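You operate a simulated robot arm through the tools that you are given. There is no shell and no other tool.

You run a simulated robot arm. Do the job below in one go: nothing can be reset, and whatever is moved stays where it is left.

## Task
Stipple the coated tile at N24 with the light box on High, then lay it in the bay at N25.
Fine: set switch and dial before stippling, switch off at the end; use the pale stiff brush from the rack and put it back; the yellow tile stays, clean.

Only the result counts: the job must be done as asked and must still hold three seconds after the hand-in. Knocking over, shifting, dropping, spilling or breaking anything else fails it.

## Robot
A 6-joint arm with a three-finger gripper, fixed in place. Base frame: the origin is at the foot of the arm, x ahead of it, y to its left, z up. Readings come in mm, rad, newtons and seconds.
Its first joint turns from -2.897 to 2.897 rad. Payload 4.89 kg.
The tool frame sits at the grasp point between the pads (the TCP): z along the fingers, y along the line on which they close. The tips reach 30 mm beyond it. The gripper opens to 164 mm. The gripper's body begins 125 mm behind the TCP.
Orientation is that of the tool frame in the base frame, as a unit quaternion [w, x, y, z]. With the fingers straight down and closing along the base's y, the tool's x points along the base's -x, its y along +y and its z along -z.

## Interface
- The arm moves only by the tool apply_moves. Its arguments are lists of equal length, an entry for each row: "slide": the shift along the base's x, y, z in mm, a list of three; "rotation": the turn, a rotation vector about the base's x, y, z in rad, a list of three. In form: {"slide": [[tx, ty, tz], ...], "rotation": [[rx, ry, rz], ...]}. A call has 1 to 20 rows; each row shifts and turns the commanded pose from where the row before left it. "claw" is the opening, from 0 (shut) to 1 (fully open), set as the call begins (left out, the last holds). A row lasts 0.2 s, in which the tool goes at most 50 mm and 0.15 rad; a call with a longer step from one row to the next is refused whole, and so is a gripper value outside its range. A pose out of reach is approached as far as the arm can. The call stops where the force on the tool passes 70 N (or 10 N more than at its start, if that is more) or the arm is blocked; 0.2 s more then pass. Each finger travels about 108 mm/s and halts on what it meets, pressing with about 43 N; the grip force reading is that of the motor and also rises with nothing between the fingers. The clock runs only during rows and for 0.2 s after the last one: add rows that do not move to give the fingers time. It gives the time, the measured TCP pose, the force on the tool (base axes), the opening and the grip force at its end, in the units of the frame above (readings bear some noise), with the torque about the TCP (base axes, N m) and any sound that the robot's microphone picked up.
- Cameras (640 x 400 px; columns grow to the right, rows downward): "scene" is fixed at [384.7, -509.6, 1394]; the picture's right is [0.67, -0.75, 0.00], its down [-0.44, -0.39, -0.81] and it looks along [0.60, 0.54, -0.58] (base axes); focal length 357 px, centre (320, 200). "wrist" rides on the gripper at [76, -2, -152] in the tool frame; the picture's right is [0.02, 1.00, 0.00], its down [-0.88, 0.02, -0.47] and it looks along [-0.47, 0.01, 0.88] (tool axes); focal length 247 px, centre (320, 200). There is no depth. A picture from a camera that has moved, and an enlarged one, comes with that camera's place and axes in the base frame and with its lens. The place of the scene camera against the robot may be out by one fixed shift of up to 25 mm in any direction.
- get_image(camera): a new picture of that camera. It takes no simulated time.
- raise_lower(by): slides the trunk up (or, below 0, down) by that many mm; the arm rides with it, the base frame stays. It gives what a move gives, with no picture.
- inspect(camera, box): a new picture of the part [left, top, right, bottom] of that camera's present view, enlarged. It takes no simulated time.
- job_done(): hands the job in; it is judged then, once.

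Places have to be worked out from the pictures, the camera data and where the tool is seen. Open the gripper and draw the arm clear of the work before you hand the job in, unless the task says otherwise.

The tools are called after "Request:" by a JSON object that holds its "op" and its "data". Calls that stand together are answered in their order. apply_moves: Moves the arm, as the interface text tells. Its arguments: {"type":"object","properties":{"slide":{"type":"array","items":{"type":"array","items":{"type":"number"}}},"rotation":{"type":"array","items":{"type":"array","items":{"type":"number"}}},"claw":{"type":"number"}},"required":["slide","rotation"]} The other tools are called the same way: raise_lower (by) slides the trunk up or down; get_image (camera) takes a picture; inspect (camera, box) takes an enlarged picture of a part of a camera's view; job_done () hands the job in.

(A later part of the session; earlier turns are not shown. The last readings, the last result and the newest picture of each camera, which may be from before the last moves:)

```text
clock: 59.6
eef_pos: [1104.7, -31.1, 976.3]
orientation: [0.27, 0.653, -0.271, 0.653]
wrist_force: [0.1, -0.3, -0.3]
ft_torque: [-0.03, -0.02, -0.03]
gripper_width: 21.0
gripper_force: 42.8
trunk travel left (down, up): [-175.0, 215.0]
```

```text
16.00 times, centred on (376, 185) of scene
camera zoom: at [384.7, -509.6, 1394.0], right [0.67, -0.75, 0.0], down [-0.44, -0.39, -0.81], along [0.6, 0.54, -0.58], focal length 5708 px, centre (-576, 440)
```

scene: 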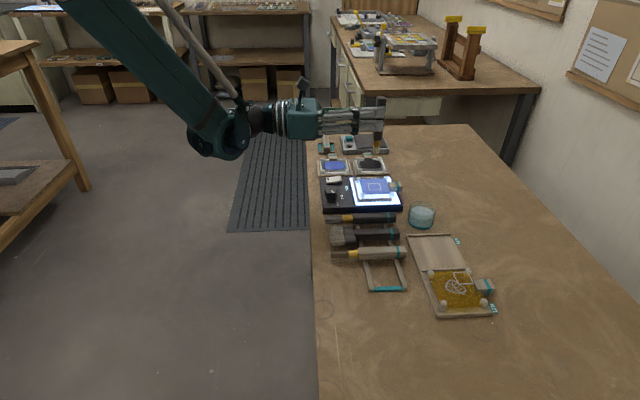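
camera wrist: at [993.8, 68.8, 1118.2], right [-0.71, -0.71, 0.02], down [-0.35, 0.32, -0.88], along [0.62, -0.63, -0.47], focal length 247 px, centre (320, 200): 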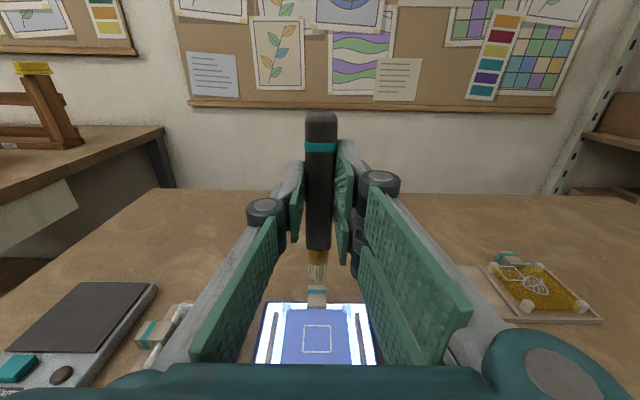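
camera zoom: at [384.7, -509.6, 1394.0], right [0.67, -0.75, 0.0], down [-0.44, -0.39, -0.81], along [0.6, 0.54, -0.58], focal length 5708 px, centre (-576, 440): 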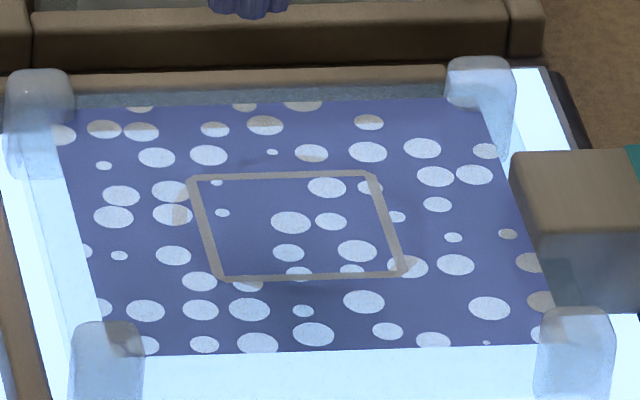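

The whole coating is now stippled evenly. I rise and carry the brush back along the same path to above its place on the rack.

Request:
{"op": "apply_moves", "data": {"slide": [[0, 0, 33], [0, 0, 33], [-31.87, -32.17, 0], [-31.87, -32.17, 0], [-31.87, -32.17, 0], [-31.87, -32.17, 0], [-31.87, -32.17, 0], [-31.87, -32.17, 0], [-31.9, -32.2, 0], [0, 0, 0]], "rotation": [[0, 0, 0], [0, 0, 0], [0, 0, 0], [0, 0, 0], [0, 0, 0], [0, 0, 0], [0, 0, 0], [0, 0, 0], [0, 0, 0], [0, 0, 0]]}}

Request:
{"op": "inspect", "data": {"camera": "wrist", "box": [270, 90, 370, 310]}}

Request:
{"op": "get_image", "data": {"camera": "scene"}}

```text
clock: 61.8
eef_pos: [879.0, -256.5, 1041.1]
orientation: [0.27, 0.653, -0.271, 0.653]
wrist_force: [0.2, 0.4, -0.4]
ft_torque: [0.01, -0.03, -0.02]
gripper_width: 21.3
gripper_force: 43.7
trunk travel left (down, up): [-175.0, 215.0]
```

```text
1.82 times, centred on (320, 200) of wrist
camera zoom: at [772.6, -147.0, 1118.0], right [-0.71, -0.71, 0.02], down [-0.35, 0.32, -0.88], along [0.62, -0.63, -0.47], focal length 449 px, centre (320, 200)
```

zoom: 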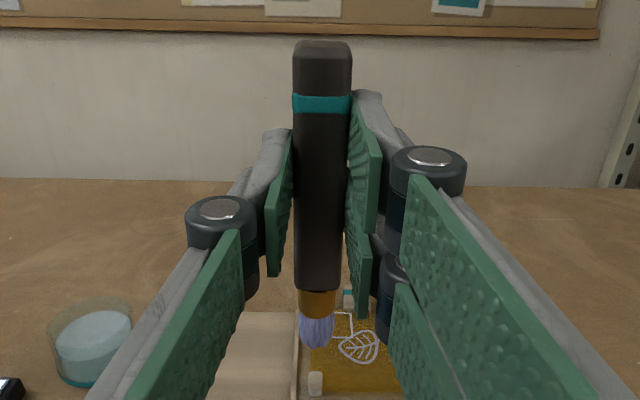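

```text
taken
```

scene: 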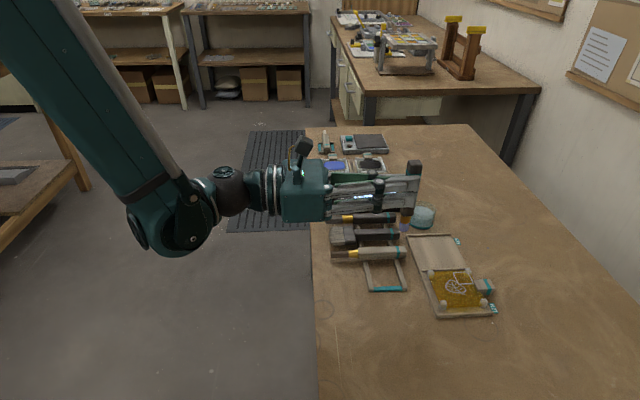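

The brush hasn't slipped in the grip. I tilt back to vertical (bristles towards the table edge) above its slot.

Request:
{"op": "apply_moves", "data": {"slide": [[0, 0, 0], [0, 0, 0], [0, 0, 0], [0, 0, 0], [0, 0, 0], [0, 0, 0], [0, 0, 0], [0, 0, 0], [0, 0, -10], [0, 0, -10], [0, 0, -10], [0, 0, -10], [0, 0, 0], [0, 0, 0]], "rotation": [[0.09256, 0.09256, 0], [0.09256, 0.09256, 0], [0.09256, 0.09256, 0], [0.09256, 0.09256, 0], [0.09256, 0.09256, 0], [0.09256, 0.09256, 0], [0.09256, 0.09256, 0], [0.09256, 0.09256, 0], [0.09256, 0.09256, 0], [0.09256, 0.09256, 0], [0.09256, 0.09256, 0], [0.09256, 0.09256, 0], [0, 0, 0], [0, 0, 0]]}}

Request:
{"op": "get_image", "data": {"camera": "wrist"}}

```text
clock: 64.8
eef_pos: [880.3, -256.7, 1002.0]
orientation: [0.0, 0.923, -0.384, 0.0]
wrist_force: [-0.4, -0.7, -1.6]
ft_torque: [0.03, 0.05, 0.01]
gripper_width: 21.6
gripper_force: 43.6
trunk travel left (down, up): [-175.0, 215.0]
```

```text
taken
camera wrist: at [934.9, -308.8, 1154.0], right [-0.69, -0.72, 0.0], down [-0.64, 0.61, 0.47], along [-0.34, 0.33, -0.88], focal length 247 px, centre (320, 200)
```

wrist: 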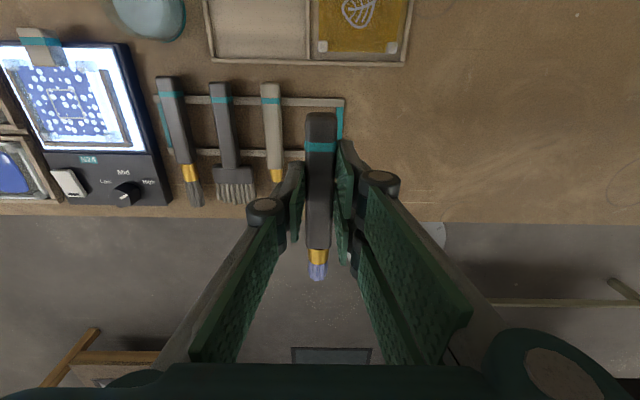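

Same view as right after the lift, so the pose matches. I lower it back, slowing near the rails.

Request:
{"op": "apply_moves", "data": {"slide": [[0, 0, -40], [0, 0, -40], [0, 0, -35], [0, 0, -25], [0, 0, -10], [0, 0, -4], [0, 0, -2], [0, 0, -1.5], [0, 0, 0]], "rotation": [[0, 0, 0], [0, 0, 0], [0, 0, 0], [0, 0, 0], [0, 0, 0], [0, 0, 0], [0, 0, 0], [0, 0, 0], [0, 0, 0]]}}

Request:
{"op": "inspect", "data": {"camera": "wrist", "box": [240, 80, 400, 280]}}

Request:
{"op": "inspect", "data": {"camera": "scene", "box": [330, 220, 430, 300]}}

```text
clock: 66.8
eef_pos: [880.0, -255.5, 844.7]
orientation: [0.0, 0.923, -0.384, 0.0]
wrist_force: [0.1, 0.4, -0.5]
ft_torque: [-0.02, -0.01, 0.01]
gripper_width: 21.4
gripper_force: 43.6
trunk travel left (down, up): [-175.0, 215.0]
```

```text
2.00 times, centred on (320, 180) of wrist
camera zoom: at [934.7, -308.4, 997.3], right [-0.69, -0.72, 0.0], down [-0.64, 0.61, 0.47], along [-0.34, 0.33, -0.88], focal length 494 px, centre (320, 240)
```

zoom: 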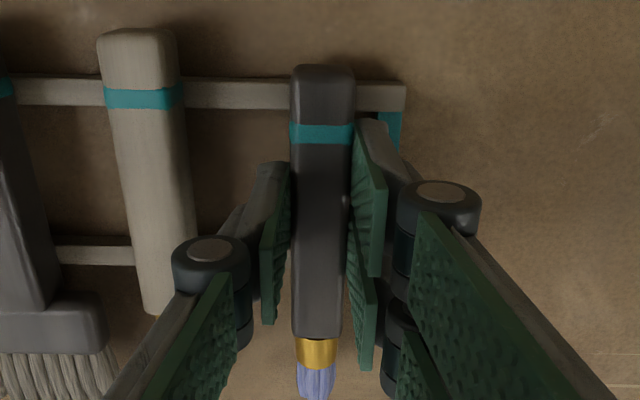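

```text
5.00 times, centred on (380, 260) of scene
camera zoom: at [384.7, -509.6, 1394.0], right [0.67, -0.75, 0.0], down [-0.44, -0.39, -0.81], along [0.6, 0.54, -0.58], focal length 1784 px, centre (20, -100)
```

zoom: 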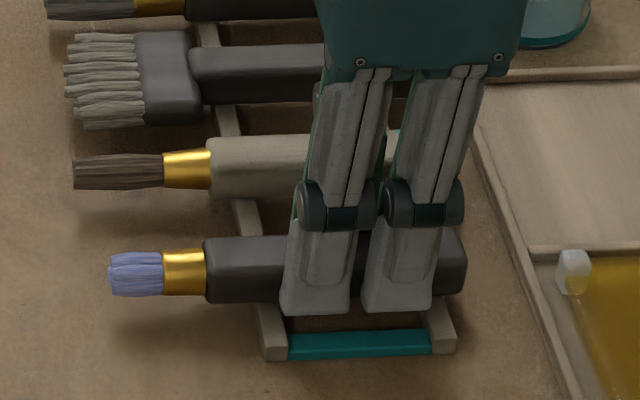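

About 2.5 mm above the pick-up height with no contact; I ease down the rest while watching the force.

Request:
{"op": "apply_moves", "data": {"slide": [[0, 0, -0.8], [0, 0, -0.8], [0, 0, -0.6], [0, 0, 0]], "rotation": [[0, 0, 0], [0, 0, 0], [0, 0, 0], [0, 0, 0]]}}

```text
clock: 67.8
eef_pos: [879.0, -256.1, 844.6]
orientation: [0.001, 0.923, -0.384, 0.0]
wrist_force: [6.7, -2.9, 26.3]
ft_torque: [0.32, 0.31, -0.04]
gripper_width: 21.4
gripper_force: 42.4
trunk travel left (down, up): [-175.0, 215.0]
```

The handle meets the rails (26 N), so I ease up slightly before releasing.

Request:
{"op": "apply_moves", "data": {"slide": [[0, 0, 0.7], [0, 0, 0]], "rotation": [[0, 0, 0], [0, 0, 0]]}}

```text
clock: 68.4
eef_pos: [880.2, -256.5, 844.0]
orientation: [-0.001, 0.924, -0.383, 0.0]
wrist_force: [7.1, -3.3, 17.7]
ft_torque: [-0.07, -0.08, 0.01]
gripper_width: 21.2
gripper_force: 43.3
trunk travel left (down, up): [-175.0, 215.0]
```

Request:
{"op": "apply_moves", "data": {"slide": [[0, 0, 0.7], [0, 0, 0]], "rotation": [[0, 0, 0], [0, 0, 0]]}}

Request:
{"op": "inspect", "data": {"camera": "scene", "box": [330, 220, 430, 300]}}

```text
clock: 69.0
eef_pos: [879.1, -256.3, 843.6]
orientation: [0.0, 0.924, -0.383, 0.0]
wrist_force: [1.6, -1.8, 4.8]
ft_torque: [-0.19, -0.08, -0.02]
gripper_width: 21.3
gripper_force: 43.0
trunk travel left (down, up): [-175.0, 215.0]
```

```text
5.00 times, centred on (380, 260) of scene
camera zoom: at [384.7, -509.6, 1394.0], right [0.67, -0.75, 0.0], down [-0.44, -0.39, -0.81], along [0.6, 0.54, -0.58], focal length 1784 px, centre (20, -100)
```

zoom: 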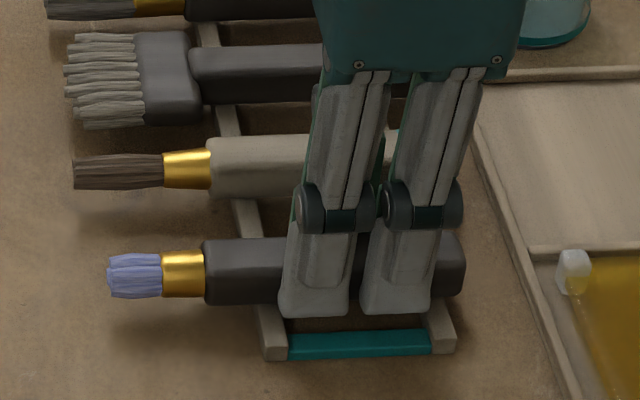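

Only ~5 N now: the brush is resting on the rails. I open the gripper to ~46 mm.

Request:
{"op": "apply_moves", "data": {"slide": [[0, 0, 0], [0, 0, 0], [0, 0, 0]], "rotation": [[0, 0, 0], [0, 0, 0], [0, 0, 0]], "claw": 0.28}}

Request:
{"op": "inspect", "data": {"camera": "scene", "box": [330, 220, 430, 300]}}

Request:
{"op": "inspect", "data": {"camera": "wrist", "box": [240, 80, 400, 280]}}

```text
clock: 69.8
eef_pos: [880.1, -255.2, 843.5]
orientation: [0.0, 0.924, -0.383, -0.001]
wrist_force: [0.1, -1.1, 0.4]
ft_torque: [0.03, 0.05, -0.05]
gripper_width: 45.8
gripper_force: 0.2
trunk travel left (down, up): [-175.0, 215.0]
```

```text
5.00 times, centred on (380, 260) of scene
camera zoom: at [384.7, -509.6, 1394.0], right [0.67, -0.75, 0.0], down [-0.44, -0.39, -0.81], along [0.6, 0.54, -0.58], focal length 1784 px, centre (20, -100)
```

zoom: 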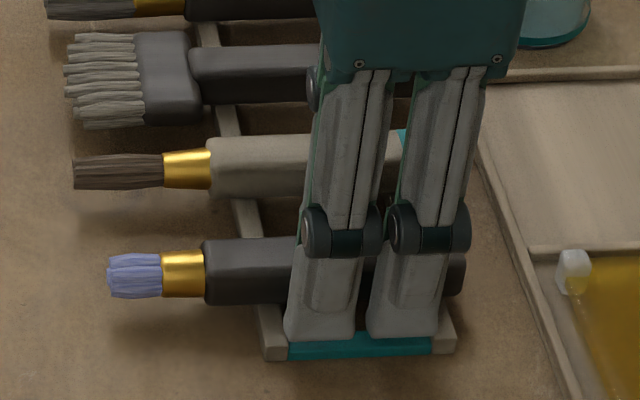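

```text
2.00 times, centred on (320, 180) of wrist
camera zoom: at [934.6, -308.2, 996.5], right [-0.69, -0.72, 0.0], down [-0.64, 0.61, 0.47], along [-0.34, 0.33, -0.88], focal length 494 px, centre (320, 240)
```

zoom: 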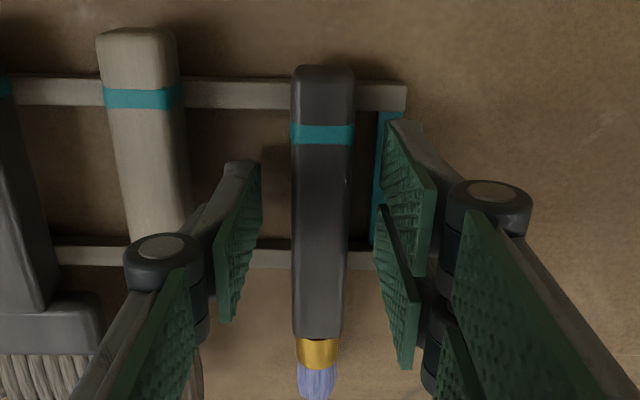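

The brush lies back in its place and the fingers are free. I rise 160 mm, then travel towards the tile's handle while turning the tool back by -180°.

Request:
{"op": "apply_moves", "data": {"slide": [[0, 0, 20], [0, 0, 40], [0, 0, 50], [0, 0, 50], [0, 0, 0], [0, 0, 0]], "rotation": [[0, 0, 0], [0, 0, 0], [0, 0, 0], [0, 0, 0], [0, 0, 0], [0, 0, 0]]}}

Request:
{"op": "get_image", "data": {"camera": "wrist"}}

Request:
{"op": "apply_moves", "data": {"slide": [[14, 7.7, 0], [14, 7.7, 0], [14, 7.7, 0], [14, 7.7, 0], [14, 7.7, 0], [14, 7.7, 0], [14, 7.7, 0], [14, 7.7, 0], [14, 7.7, 0], [14, 7.7, 0], [14, 7.7, 0], [0, 0, 0]], "rotation": [[0, 0, -0.1428], [0, 0, -0.1428], [0, 0, -0.1428], [0, 0, -0.1428], [0, 0, -0.1428], [0, 0, -0.1428], [0, 0, -0.1428], [0, 0, -0.1428], [0, 0, -0.1428], [0, 0, -0.1428], [0, 0, -0.1428], [0, 0, 0]]}}

Request:
{"op": "apply_moves", "data": {"slide": [[12, 6.5, 0], [12, 6.5, 0], [12, 6.5, 0], [12, 6.5, 0], [12, 6.5, 0], [12, 6.5, 0], [12, 6.5, 0], [12, 6.5, 0], [12, 6.5, 0], [12, 6.5, 0], [6.55, 5.65, 0], [0, 0, 0]], "rotation": [[0, 0, -0.1428], [0, 0, -0.1428], [0, 0, -0.1428], [0, 0, -0.1428], [0, 0, -0.1428], [0, 0, -0.1428], [0, 0, -0.1428], [0, 0, -0.1428], [0, 0, -0.1428], [0, 0, -0.1428], [0, 0, -0.1428], [0, 0, 0]], "claw": 0.36}}

Request:
{"op": "get_image", "data": {"camera": "wrist"}}

Request:
{"op": "get_image", "data": {"camera": "scene"}}

```text
clock: 71.2
eef_pos: [879.4, -254.6, 1004.1]
orientation: [-0.001, 0.923, -0.384, 0.0]
wrist_force: [-0.9, 0.7, 0.6]
ft_torque: [-0.05, -0.04, -0.02]
gripper_width: 46.0
gripper_force: 0.1
trunk travel left (down, up): [-175.0, 215.0]
```

```text
taken
camera wrist: at [933.9, -307.5, 1156.5], right [-0.69, -0.72, 0.0], down [-0.64, 0.61, 0.47], along [-0.34, 0.33, -0.88], focal length 247 px, centre (320, 200)
```

wrist: 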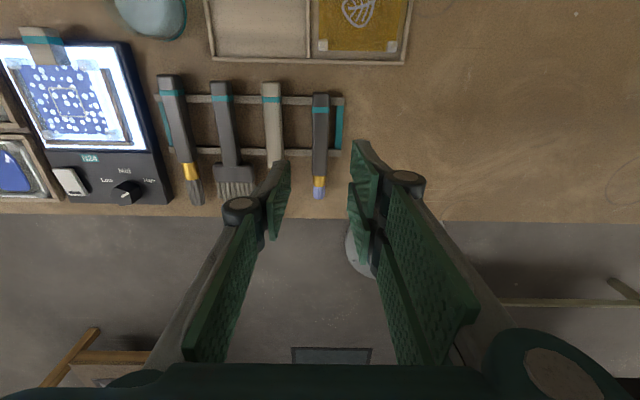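

```text
clock: 73.8
eef_pos: [1033.0, -170.6, 1002.8]
orientation: [0.0, -0.381, 0.924, 0.001]
wrist_force: [0.2, 0.6, -0.1]
ft_torque: [0.0, 0.01, 0.0]
gripper_width: 45.9
gripper_force: 0.0
trunk travel left (down, up): [-175.0, 215.0]
```

```text
clock: 76.4
eef_pos: [1160.2, -99.3, 1002.5]
orientation: [-0.001, 0.383, 0.924, -0.001]
wrist_force: [0.6, 0.0, 0.3]
ft_torque: [0.0, 0.04, 0.01]
gripper_width: 59.1
gripper_force: 0.1
trunk travel left (down, up): [-175.0, 215.0]
```

```text
taken
camera wrist: at [1104.9, -46.3, 1156.0], right [0.69, 0.72, 0.0], down [0.63, -0.61, 0.47], along [0.34, -0.33, -0.88], focal length 247 px, centre (320, 200)
```

wrist: 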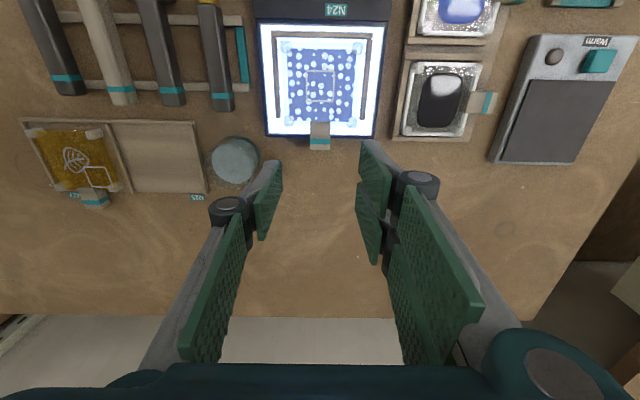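

```text
taken
```

scene: 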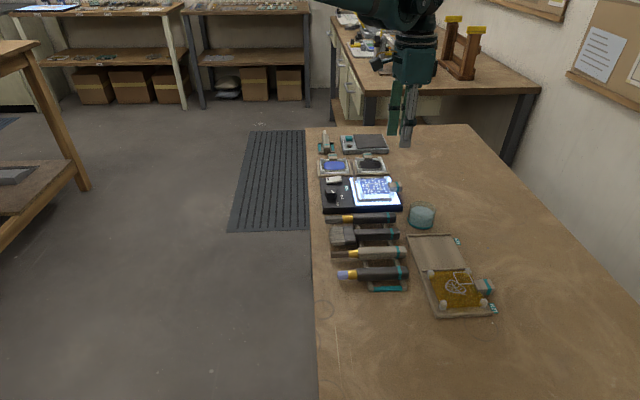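

All is in place. I enlarge the handle and the empty bay to measure them.

Request:
{"op": "inspect", "data": {"camera": "wrist", "box": [240, 20, 400, 180]}}

Request:
{"op": "inspect", "data": {"camera": "wrist", "box": [10, 90, 270, 230]}}

Request:
{"op": "inspect", "data": {"camera": "scene", "box": [380, 165, 420, 215]}}

Request:
{"op": "inspect", "data": {"camera": "scene", "box": [400, 225, 510, 325]}}

```text
2.50 times, centred on (320, 100) of wrist
camera zoom: at [1104.9, -46.3, 1156.0], right [0.69, 0.72, 0.0], down [0.63, -0.61, 0.47], along [0.34, -0.33, -0.88], focal length 617 px, centre (320, 450)
```

zoom: 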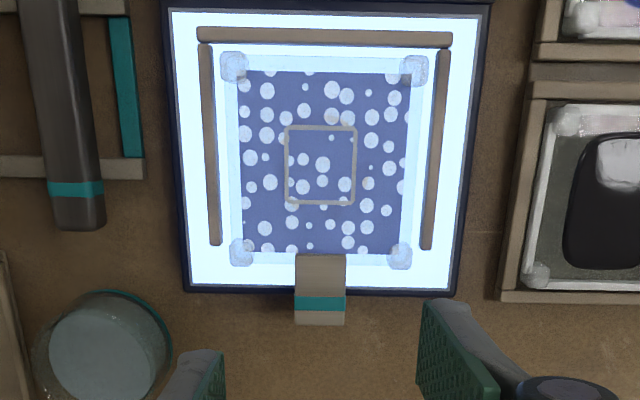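

```text
2.46 times, centred on (140, 160) of wrist
camera zoom: at [1104.9, -46.3, 1156.0], right [0.69, 0.72, 0.0], down [0.63, -0.61, 0.47], along [0.34, -0.33, -0.88], focal length 608 px, centre (763, 298)
```

zoom: 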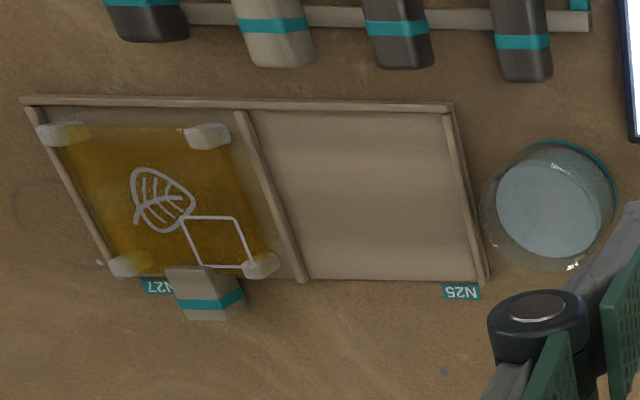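

```text
8.00 times, centred on (400, 190) of scene
camera zoom: at [384.7, -509.6, 1394.0], right [0.67, -0.75, 0.0], down [-0.44, -0.39, -0.81], along [0.6, 0.54, -0.58], focal length 2854 px, centre (-320, 280)
```

zoom: 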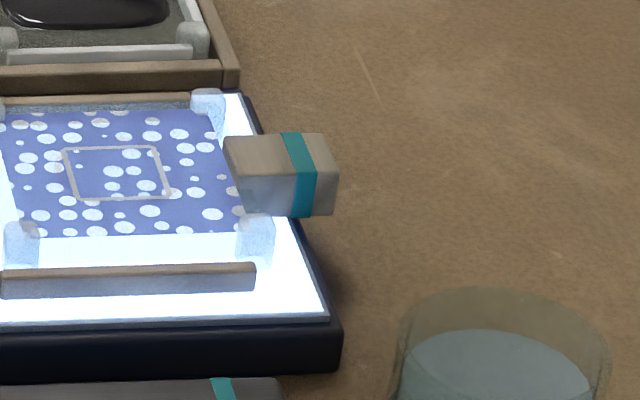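

```text
4.00 times, centred on (455, 275) of scene
camera zoom: at [384.7, -509.6, 1394.0], right [0.67, -0.75, 0.0], down [-0.44, -0.39, -0.81], along [0.6, 0.54, -0.58], focal length 1427 px, centre (-220, -100)
```

zoom: 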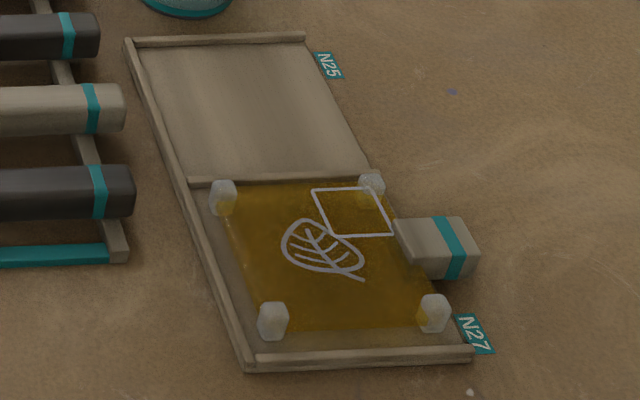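

Handle: u≈750, v 873–908, top z≈838; its gap to the corner posts needs a small opening. Before picking it I go over the tray to measure the bay precisely from above.

Request:
{"op": "apply_moves", "data": {"slide": [[-32, -32, 0], [-32, -32, 0], [-32, -32, 0], [-32, -32, 0], [-32, -32, 0], [-31, -31, 0], [0, 0, 0]], "rotation": [[0, 0, 0], [0, 0, 0], [0, 0, 0], [0, 0, 0], [0, 0, 0], [0, 0, 0], [0, 0, 0]], "claw": 0.24}}

Request:
{"op": "get_image", "data": {"camera": "wrist"}}

Request:
{"op": "inspect", "data": {"camera": "wrist", "box": [210, 60, 410, 200]}}

```text
clock: 78.0
eef_pos: [968.4, -291.3, 1003.5]
orientation: [0.0, 0.383, 0.924, 0.0]
wrist_force: [-0.4, -0.1, 0.0]
ft_torque: [0.03, -0.07, 0.0]
gripper_width: 39.3
gripper_force: 0.0
trunk travel left (down, up): [-175.0, 215.0]
```

```text
taken
camera wrist: at [913.6, -238.3, 1155.7], right [0.69, 0.72, 0.0], down [0.64, -0.61, 0.47], along [0.34, -0.33, -0.88], focal length 247 px, centre (320, 200)
```

wrist: 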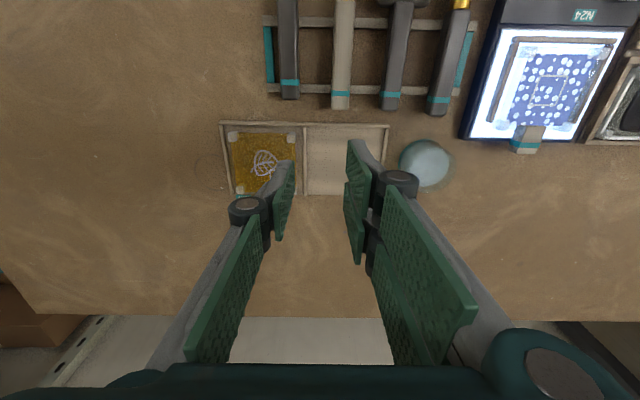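

```text
2.86 times, centred on (310, 130) of wrist
camera zoom: at [913.6, -238.3, 1155.7], right [0.69, 0.72, 0.0], down [0.64, -0.61, 0.47], along [0.34, -0.33, -0.88], focal length 706 px, centre (349, 400)
```

zoom: 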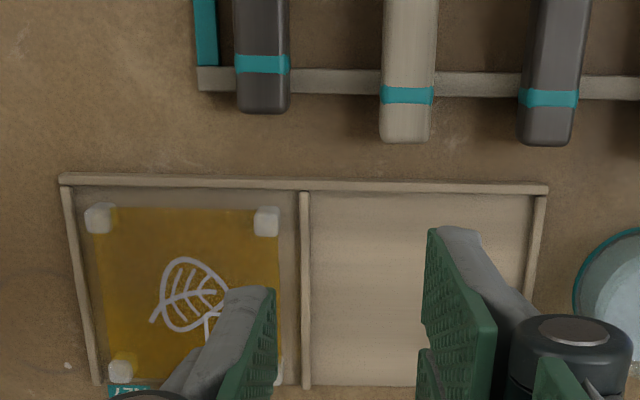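

The fingers hide part of the tray; I shift 70 mm further along v for a clear view.

Request:
{"op": "apply_moves", "data": {"slide": [[25, -25, 0], [25, -25, 0], [0, 0, 0]], "rotation": [[0, 0, 0], [0, 0, 0], [0, 0, 0]]}}

Request:
{"op": "get_image", "data": {"camera": "wrist"}}

Request:
{"op": "inspect", "data": {"camera": "wrist", "box": [200, 30, 420, 180]}}

```text
clock: 78.8
eef_pos: [1019.7, -341.5, 1002.3]
orientation: [0.0, 0.383, 0.924, 0.0]
wrist_force: [-0.1, 1.0, -1.5]
ft_torque: [0.03, 0.09, 0.0]
gripper_width: 39.5
gripper_force: 0.0
trunk travel left (down, up): [-175.0, 215.0]
```

```text
taken
camera wrist: at [964.5, -288.1, 1155.6], right [0.69, 0.72, 0.0], down [0.64, -0.61, 0.47], along [0.34, -0.33, -0.88], focal length 247 px, centre (320, 200)
```

wrist: 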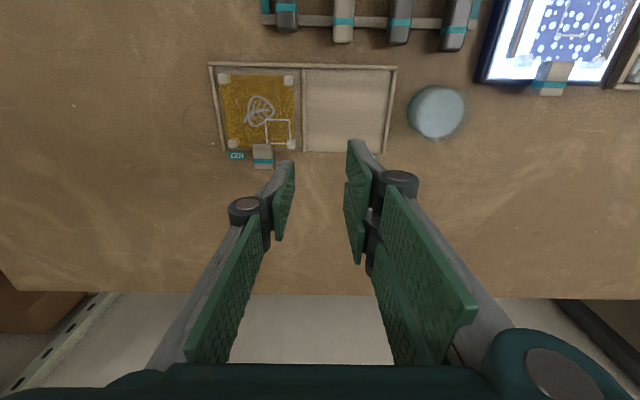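

```text
2.67 times, centred on (310, 105) of wrist
camera zoom: at [964.5, -288.1, 1155.6], right [0.69, 0.72, 0.0], down [0.64, -0.61, 0.47], along [0.34, -0.33, -0.88], focal length 659 px, centre (347, 453)
```

zoom: 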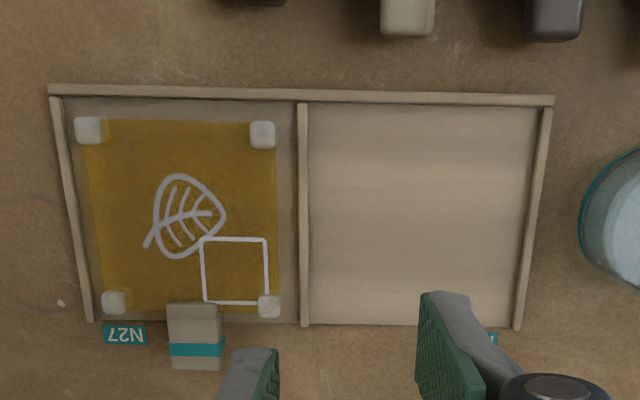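

The bay's inner space is centred at (u,v)≈(515.3,941.3), about 111×107 mm, with room to spare; the yellow tile's coat is ~20 mm lower than N24's. Now I return over the N24 handle and lower partway, with the gripper at ~39 mm.

Request:
{"op": "apply_moves", "data": {"slide": [[24.27, 39.5, 0], [24.27, 39.5, 0], [24.27, 39.5, 0], [24.27, 39.5, 0], [24.27, 39.5, 0], [24.25, 39.6, 0], [0, 0, -40], [0, 0, -40], [0, 0, -20], [0, 0, 0]], "rotation": [[0, 0, 0], [0, 0, 0], [0, 0, 0], [0, 0, 0], [0, 0, 0], [0, 0, 0], [0, 0, 0], [0, 0, 0], [0, 0, 0], [0, 0, 0]]}}

Request:
{"op": "get_image", "data": {"camera": "wrist"}}

Request:
{"op": "inspect", "data": {"camera": "wrist", "box": [240, 40, 400, 200]}}

Request:
{"op": "inspect", "data": {"camera": "scene", "box": [360, 140, 440, 210]}}

```text
clock: 81.0
eef_pos: [1166.1, -104.2, 901.7]
orientation: [0.0, 0.384, 0.923, 0.0]
wrist_force: [0.3, 0.5, -0.9]
ft_torque: [0.01, 0.01, -0.01]
gripper_width: 39.3
gripper_force: 0.0
trunk travel left (down, up): [-175.0, 215.0]
```

```text
taken
camera wrist: at [1110.9, -51.0, 1055.0], right [0.69, 0.72, 0.0], down [0.64, -0.61, 0.47], along [0.34, -0.33, -0.88], focal length 247 px, centre (320, 200)
```

wrist: 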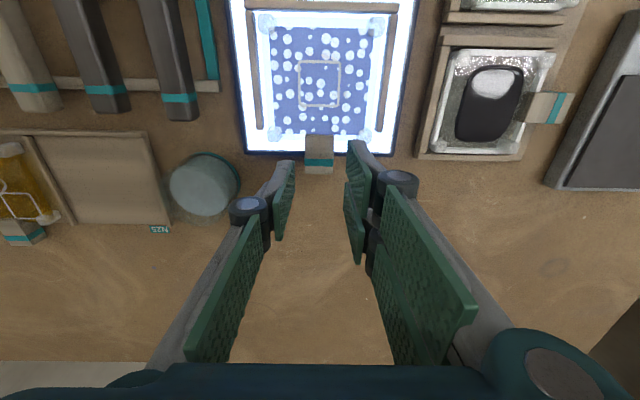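

```text
2.50 times, centred on (320, 120) of wrist
camera zoom: at [1110.9, -51.0, 1055.0], right [0.69, 0.72, 0.0], down [0.64, -0.61, 0.47], along [0.34, -0.33, -0.88], focal length 617 px, centre (320, 400)
```

zoom: 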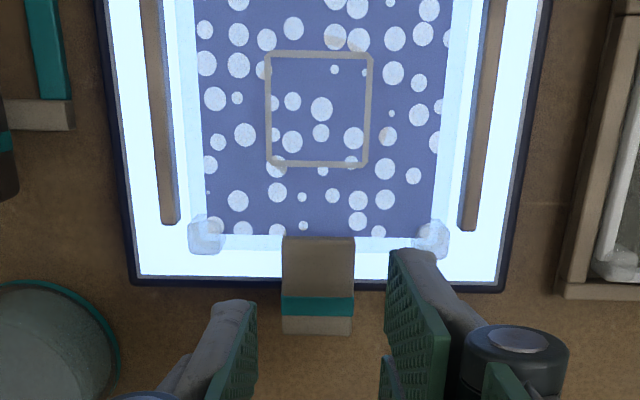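

```text
5.71 times, centred on (400, 175) of scene
camera zoom: at [384.7, -509.6, 1394.0], right [0.67, -0.75, 0.0], down [-0.44, -0.39, -0.81], along [0.6, 0.54, -0.58], focal length 2039 px, centre (-137, 343)
```

zoom: 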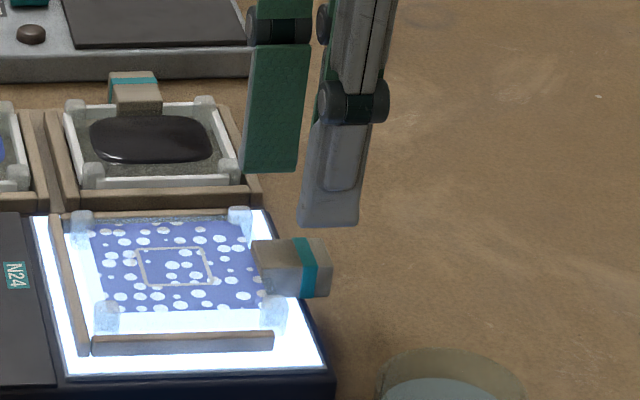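

The handle is centred within ~1 mm under the tool. I trim the position, narrow to ~37 mm and lower in stages beside the handle.

Request:
{"op": "apply_moves", "data": {"slide": [[0.13, -1.27, -10], [0, 0, -12], [0, 0, -8], [0, 0, -5], [0, 0, -3], [0, 0, -2], [0, 0, 0]], "rotation": [[0, 0, 0], [0, 0, 0], [0, 0, 0], [0, 0, 0], [0, 0, 0], [0, 0, 0], [0, 0, 0]], "claw": 0.225}}

Request:
{"op": "inspect", "data": {"camera": "scene", "box": [370, 160, 420, 210]}}

Request:
{"op": "inspect", "data": {"camera": "wrist", "box": [240, 100, 400, 220]}}

```text
clock: 82.6
eef_pos: [1163.9, -106.0, 864.3]
orientation: [0.0, 0.384, 0.923, 0.001]
wrist_force: [2.5, -1.1, 11.2]
ft_torque: [0.34, -0.07, -0.07]
gripper_width: 37.2
gripper_force: 0.4
trunk travel left (down, up): [-175.0, 215.0]
```

```text
8.00 times, centred on (395, 185) of scene
camera zoom: at [384.7, -509.6, 1394.0], right [0.67, -0.75, 0.0], down [-0.44, -0.39, -0.81], along [0.6, 0.54, -0.58], focal length 2854 px, centre (-280, 320)
```

zoom: 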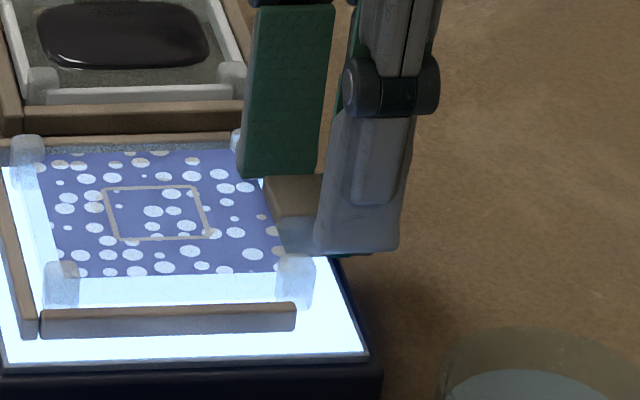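

```text
3.33 times, centred on (320, 160) of wrist
camera zoom: at [1109.8, -52.1, 1016.9], right [0.69, 0.72, 0.0], down [0.64, -0.61, 0.47], along [0.34, -0.33, -0.88], focal length 823 px, centre (320, 333)
```

zoom: 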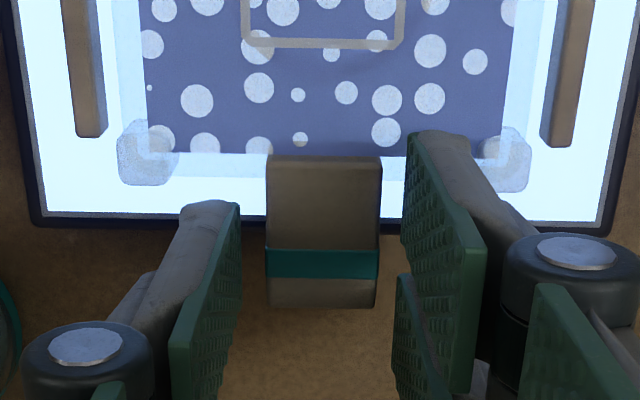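

The force jumped to 11 N at tips ≈ 834: the near prong of the two-pronged finger seems to be touching the tile's glass rim beside the handle. I back up 12 mm at once and check the tile.

Request:
{"op": "apply_moves", "data": {"slide": [[0, 0, 4], [0, 0, 8], [0, 0, 0]], "rotation": [[0, 0, 0], [0, 0, 0], [0, 0, 0]]}}

Request:
{"op": "inspect", "data": {"camera": "wrist", "box": [220, 40, 420, 200]}}

Request:
{"op": "inspect", "data": {"camera": "scene", "box": [350, 165, 410, 215]}}

```text
clock: 83.4
eef_pos: [1164.5, -105.5, 875.2]
orientation: [0.0, 0.383, 0.924, 0.0]
wrist_force: [0.4, -0.1, -0.1]
ft_torque: [0.01, 0.0, -0.04]
gripper_width: 36.9
gripper_force: 0.1
trunk travel left (down, up): [-175.0, 215.0]
```

```text
2.50 times, centred on (320, 120) of wrist
camera zoom: at [1110.1, -52.4, 1028.0], right [0.69, 0.72, 0.0], down [0.64, -0.61, 0.47], along [0.34, -0.33, -0.88], focal length 617 px, centre (320, 400)
```

zoom: 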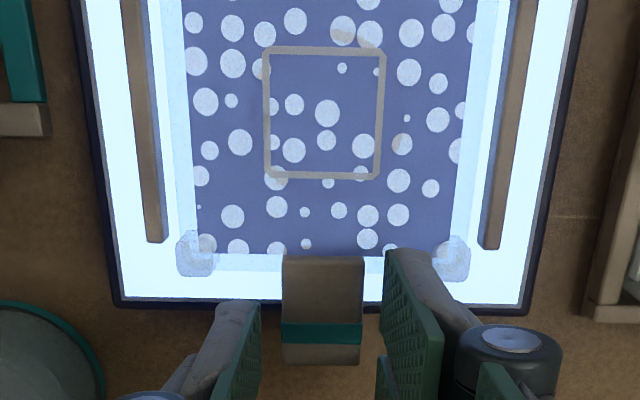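

```text
8.00 times, centred on (380, 190) of scene
camera zoom: at [384.7, -509.6, 1394.0], right [0.67, -0.75, 0.0], down [-0.44, -0.39, -0.81], along [0.6, 0.54, -0.58], focal length 2854 px, centre (-160, 280)
```

zoom: 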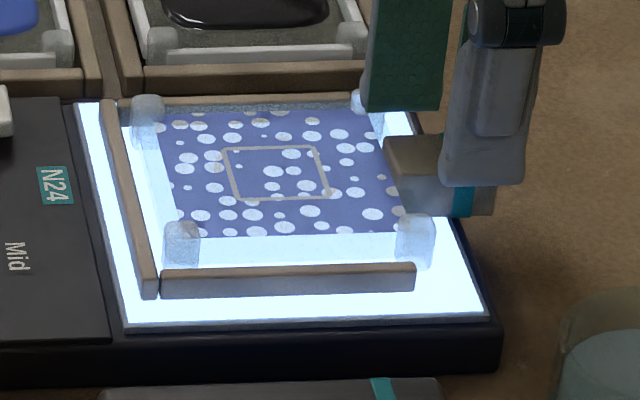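

The tile and its pattern look unharmed. The prongs span ±31 mm, so a vertical grip fouls the glass; leaning the tool ~24° (body outward, tips inward) lifts the near prong clear while the thumb still covers the handle. I test that lean up high first.

Request:
{"op": "apply_moves", "data": {"slide": [[0, 0, 40], [0, 0, 40], [0, 0, 20], [2.5, -2.5, 0], [2.5, -2.5, 0], [2.5, -2.5, 0], [0, 0, 0], [0, 0, 0]], "rotation": [[0, 0, 0], [0, 0, 0], [0, 0, 0], [0.0987, 0.0987, 0], [0.0987, 0.0987, 0], [0.0987, 0.0987, 0], [0, 0, 0], [0, 0, 0]]}}

Request:
{"op": "get_image", "data": {"camera": "wrist"}}

Request:
{"op": "get_image", "data": {"camera": "scene"}}

```text
clock: 85.2
eef_pos: [1161.8, -111.8, 976.3]
orientation: [-0.189, 0.375, 0.904, 0.08]
wrist_force: [-1.8, -0.3, 3.5]
ft_torque: [-0.16, -0.45, -0.11]
gripper_width: 36.8
gripper_force: 0.2
out of reach, approached as far as the arm can: row 6
trunk travel left (down, up): [-175.0, 215.0]
```

```text
taken
camera wrist: at [1154.7, -106.9, 1147.4], right [0.69, 0.72, 0.01], down [0.72, -0.69, 0.08], along [0.06, -0.05, -1.0], focal length 247 px, centre (320, 200)
```

wrist: 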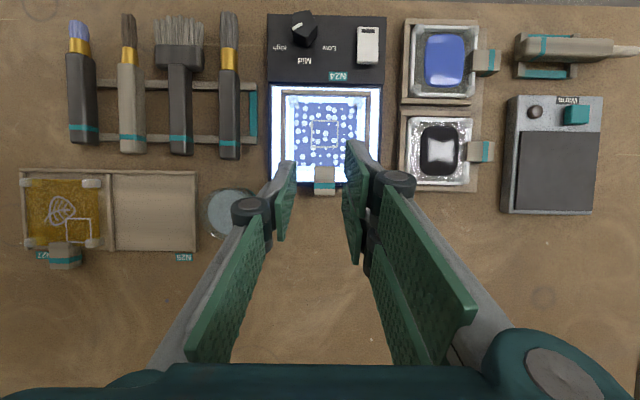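

```text
taken
```

scene: 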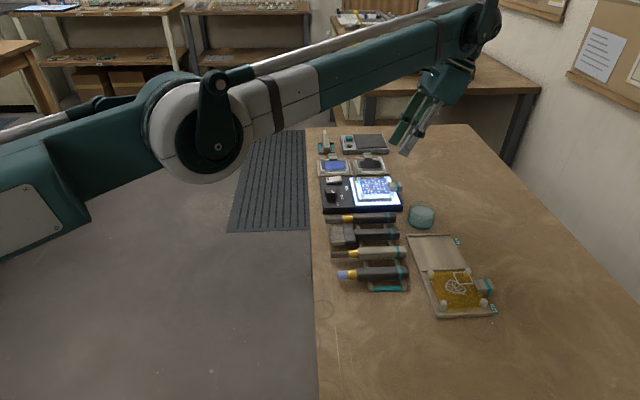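

At this height the lean is just out of reach (arm nearly straight, shoulder below the wrist). Raising the trunk lifts the shoulder towards wrist height and should give more reach, so I raise it 120 mm (tool rises too, clear of everything).

Request:
{"op": "raise_lower", "data": {"by": 120}}

```text
clock: 86.7
eef_pos: [1163.7, -110.6, 1094.5]
orientation: [-0.19, 0.375, 0.904, 0.081]
wrist_force: [0.1, -0.3, -0.6]
ft_torque: [0.01, 0.03, -0.03]
gripper_width: 36.8
gripper_force: 0.0
trunk travel left (down, up): [-295.0, 95.0]
```

Request:
{"op": "apply_moves", "data": {"slide": [[0, 0, -40], [0, 0, -40], [0, 0, -40], [0, 0, 0], [0, 0, 0]], "rotation": [[0, 0, 0], [0, 0, 0], [0, 0, 0], [0, 0, 0], [0, 0, 0]]}}

Request:
{"op": "get_image", "data": {"camera": "wrist"}}

Request:
{"op": "get_image", "data": {"camera": "scene"}}

```text
clock: 87.9
eef_pos: [1162.5, -112.6, 973.6]
orientation: [-0.189, 0.376, 0.904, 0.08]
wrist_force: [-0.3, -0.1, 0.0]
ft_torque: [-0.01, 0.0, -0.02]
gripper_width: 36.9
gripper_force: 0.0
trunk travel left (down, up): [-295.0, 95.0]
```

```text
taken
camera wrist: at [1155.0, -107.2, 1145.1], right [0.69, 0.72, 0.01], down [0.72, -0.69, 0.08], along [0.07, -0.05, -1.0], focal length 247 px, centre (320, 200)
```

wrist: 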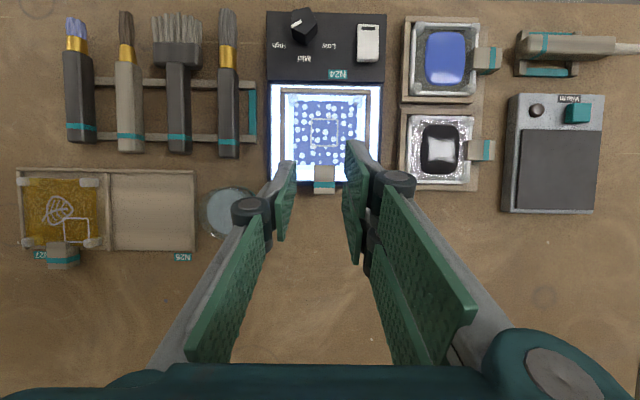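

```text
taken
```

scene: 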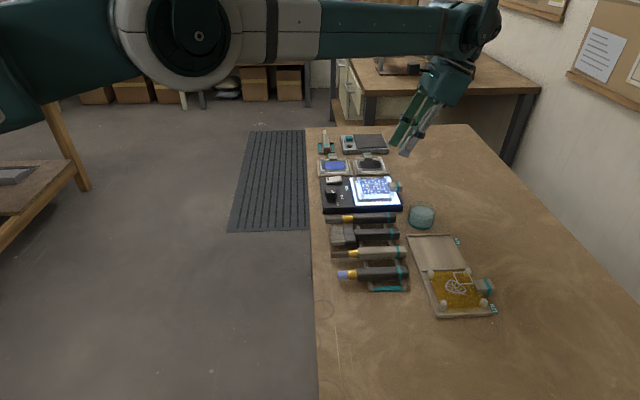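

The pose now holds with the arm well bent, and the camera looks almost straight down. I move the TCP to (u,v)≈(750,907) at this height and check the handle.

Request:
{"op": "apply_moves", "data": {"slide": [[4.3, 0.3, 0], [4.3, 0.3, 0], [0, 0, -20], [0, 0, -20], [0, 0, -20], [0, 0, 0]], "rotation": [[0, 0, 0], [0, 0, 0], [0, 0, 0], [0, 0, 0], [0, 0, 0], [0, 0, 0]]}}

Request:
{"op": "get_image", "data": {"camera": "wrist"}}

Request:
{"op": "inspect", "data": {"camera": "wrist", "box": [250, 60, 410, 220]}}

Request:
{"op": "inspect", "data": {"camera": "scene", "box": [360, 140, 440, 210]}}

```text
clock: 89.3
eef_pos: [1153.1, -108.8, 916.8]
orientation: [-0.189, 0.376, 0.904, 0.081]
wrist_force: [-0.1, -0.5, 0.0]
ft_torque: [0.02, 0.03, -0.01]
gripper_width: 36.8
gripper_force: 0.0
out of reach, approached as far as the arm can: row 1, 2, 4, 5
trunk travel left (down, up): [-295.0, 95.0]
```

```text
taken
camera wrist: at [1145.3, -104.0, 1087.2], right [0.69, 0.72, 0.01], down [0.72, -0.69, 0.08], along [0.07, -0.05, -1.0], focal length 247 px, centre (320, 200)
```

wrist: 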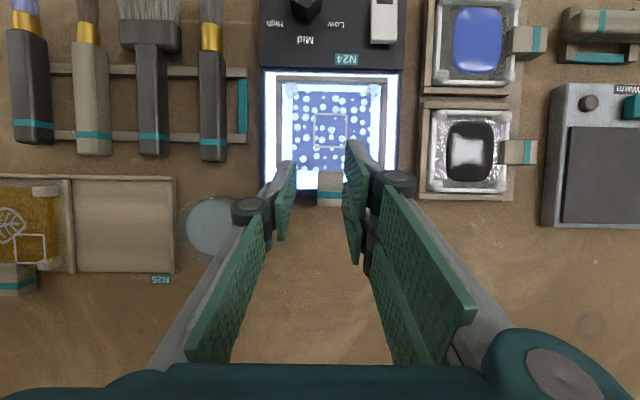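

```text
2.50 times, centred on (330, 140) of wrist
camera zoom: at [1145.3, -104.0, 1087.2], right [0.69, 0.72, 0.01], down [0.72, -0.69, 0.08], along [0.07, -0.05, -1.0], focal length 617 px, centre (295, 350)
```

zoom: 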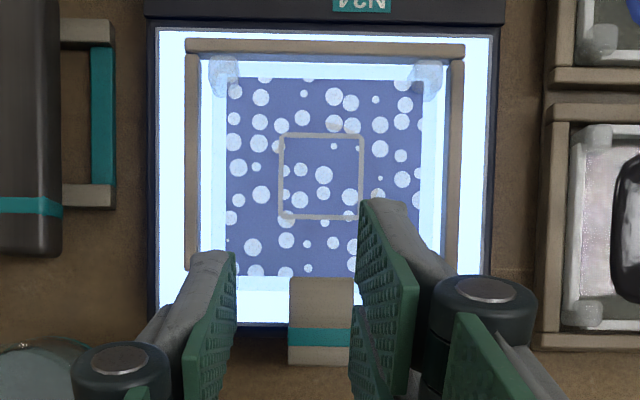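

```text
5.71 times, centred on (400, 175) of scene
camera zoom: at [384.7, -509.6, 1394.0], right [0.67, -0.75, 0.0], down [-0.44, -0.39, -0.81], along [0.6, 0.54, -0.58], focal length 2039 px, centre (-137, 343)
```

zoom: 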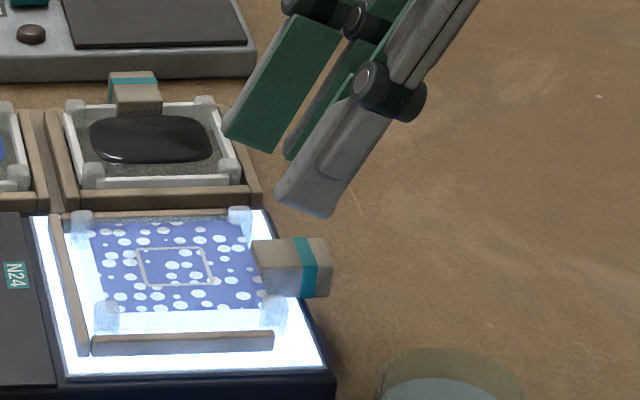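

Lowering with the raised trunk shortens the reach, so the better choice is the trunk lower and a smaller lean (18°). I go back up 245 mm, ease the lean to 18°, and then lower the trunk by 230 mm.

Request:
{"op": "apply_moves", "data": {"slide": [[0, 0, 40], [0, 0, 40], [0, 0, 40], [0, 0, 40], [0, 0, 40], [0, 0, 45], [0, 0, 0], [0, 0, 0]], "rotation": [[0, 0, 0], [-0.0247, -0.0247, 0], [-0.0247, -0.0247, 0], [-0.0247, -0.0247, 0], [0, 0, 0], [0, 0, 0], [0, 0, 0], [0, 0, 0]]}}

```text
clock: 91.1
eef_pos: [1154.2, -110.2, 1163.0]
orientation: [-0.143, 0.38, 0.912, 0.061]
wrist_force: [-0.3, -0.2, 0.0]
ft_torque: [0.01, 0.01, -0.02]
gripper_width: 37.1
gripper_force: 0.1
trunk travel left (down, up): [-295.0, 95.0]
```

Request:
{"op": "raise_lower", "data": {"by": -230}}

Request:
{"op": "get_image", "data": {"camera": "scene"}}

```text
clock: 93.5
eef_pos: [1153.5, -110.2, 933.1]
orientation: [-0.143, 0.38, 0.912, 0.06]
wrist_force: [-0.6, -0.1, -0.1]
ft_torque: [0.03, -0.02, -0.01]
gripper_width: 36.8
gripper_force: 0.0
trunk travel left (down, up): [-65.0, 325.0]
```

```text
taken
```

scene: 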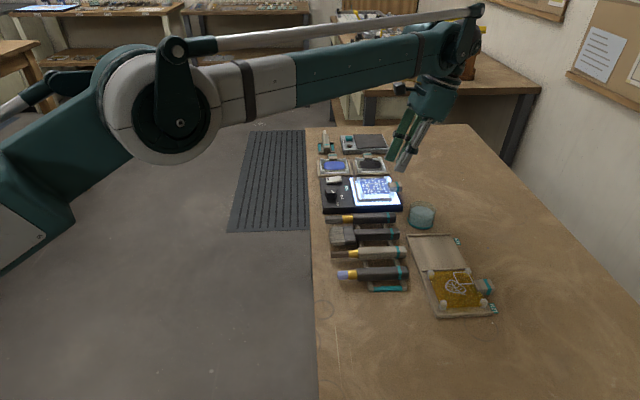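

Request:
{"op": "apply_moves", "data": {"slide": [[6, -0.2, 0], [6, -0.2, 0], [5.5, -0.1, 0], [0, 0, 0], [0, 0, 0]], "rotation": [[0, 0, 0], [0, 0, 0], [0, 0, 0], [0, 0, 0], [0, 0, 0]]}}

Request:
{"op": "inspect", "data": {"camera": "wrist", "box": [250, 60, 410, 220]}}

```text
clock: 94.7
eef_pos: [1171.0, -110.0, 932.8]
orientation: [-0.142, 0.379, 0.912, 0.06]
wrist_force: [-0.1, -0.3, 0.4]
ft_torque: [0.01, 0.0, 0.0]
gripper_width: 36.8
gripper_force: 0.1
trunk travel left (down, up): [-65.0, 325.0]
```

```text
2.50 times, centred on (330, 140) of wrist
camera zoom: at [1151.6, -92.8, 1101.6], right [0.69, 0.72, 0.01], down [0.71, -0.68, 0.18], along [0.14, -0.12, -0.98], focal length 617 px, centre (295, 350)
```

zoom: 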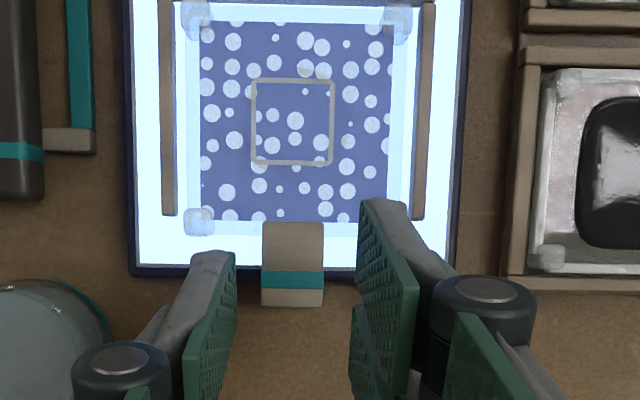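

The arm holds this pose with an 18° lean. The handle sits ~1 mm off in u; I correct and lower in stages, watching for contact.

Request:
{"op": "apply_moves", "data": {"slide": [[-0.35, -1.05, -30], [0, 0, -20], [0, 0, -10], [0, 0, -5], [0, 0, -4], [0, 0, 0]], "rotation": [[0, 0, 0], [0, 0, 0], [0, 0, 0], [0, 0, 0], [0, 0, 0], [0, 0, 0]]}}

Request:
{"op": "inspect", "data": {"camera": "wrist", "box": [250, 100, 390, 220]}}

Request:
{"op": "inspect", "data": {"camera": "scene", "box": [370, 160, 420, 210]}}

```text
clock: 96.1
eef_pos: [1170.8, -111.5, 863.9]
orientation: [-0.144, 0.378, 0.912, 0.059]
wrist_force: [0.2, -0.5, 0.0]
ft_torque: [0.02, 0.01, -0.01]
gripper_width: 37.1
gripper_force: 0.2
trunk travel left (down, up): [-65.0, 325.0]
```

```text
3.33 times, centred on (320, 160) of wrist
camera zoom: at [1151.0, -93.9, 1032.6], right [0.69, 0.72, 0.01], down [0.71, -0.68, 0.18], along [0.14, -0.12, -0.98], focal length 823 px, centre (320, 333)
```

zoom: 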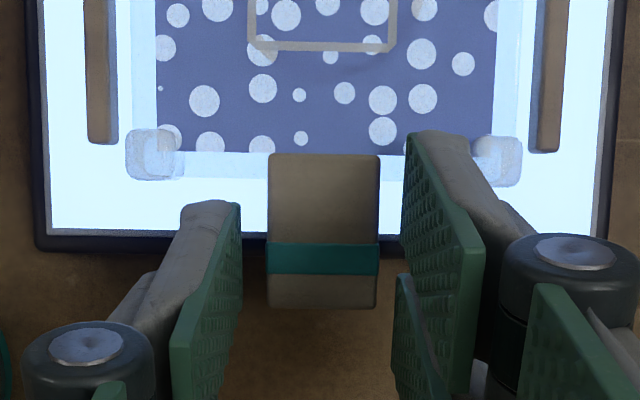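

```text
8.00 times, centred on (395, 185) of scene
camera zoom: at [384.7, -509.6, 1394.0], right [0.67, -0.75, 0.0], down [-0.44, -0.39, -0.81], along [0.6, 0.54, -0.58], focal length 2854 px, centre (-280, 320)
```

zoom: 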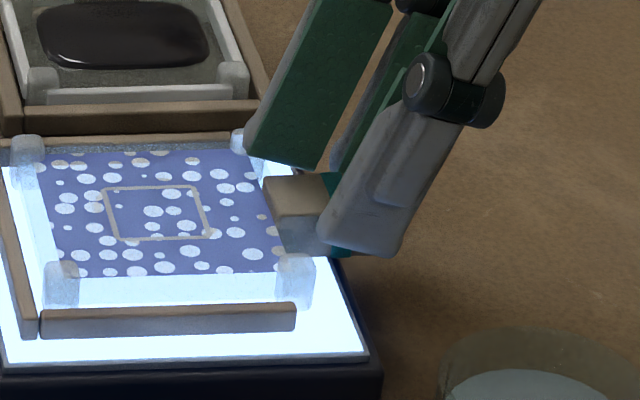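

Clear so far with even gaps on both sides; a few more millimetres down.

Request:
{"op": "apply_moves", "data": {"slide": [[0.3, 0.3, -2], [0, 0, -2], [0, 0, -1.5], [0, 0, 0]], "rotation": [[0, 0, 0], [0, 0, 0], [0, 0, 0], [0, 0, 0]]}}

Request:
{"op": "inspect", "data": {"camera": "scene", "box": [370, 160, 420, 210]}}

```text
clock: 97.1
eef_pos: [1171.4, -111.3, 859.0]
orientation: [-0.142, 0.379, 0.912, 0.06]
wrist_force: [0.5, 0.1, 0.9]
ft_torque: [-0.01, 0.02, 0.02]
gripper_width: 36.6
gripper_force: 0.1
trunk travel left (down, up): [-65.0, 325.0]
```

```text
8.00 times, centred on (395, 185) of scene
camera zoom: at [384.7, -509.6, 1394.0], right [0.67, -0.75, 0.0], down [-0.44, -0.39, -0.81], along [0.6, 0.54, -0.58], focal length 2854 px, centre (-280, 320)
```

zoom: 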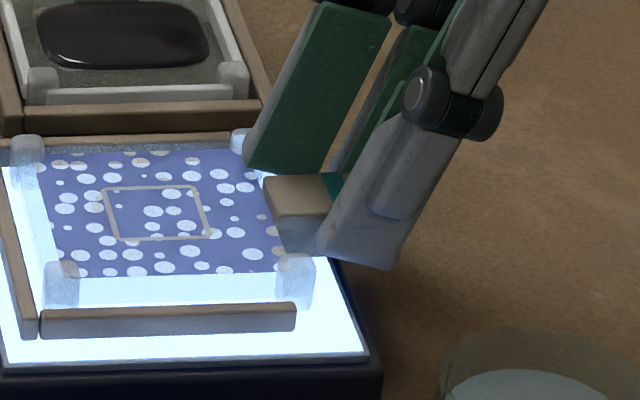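

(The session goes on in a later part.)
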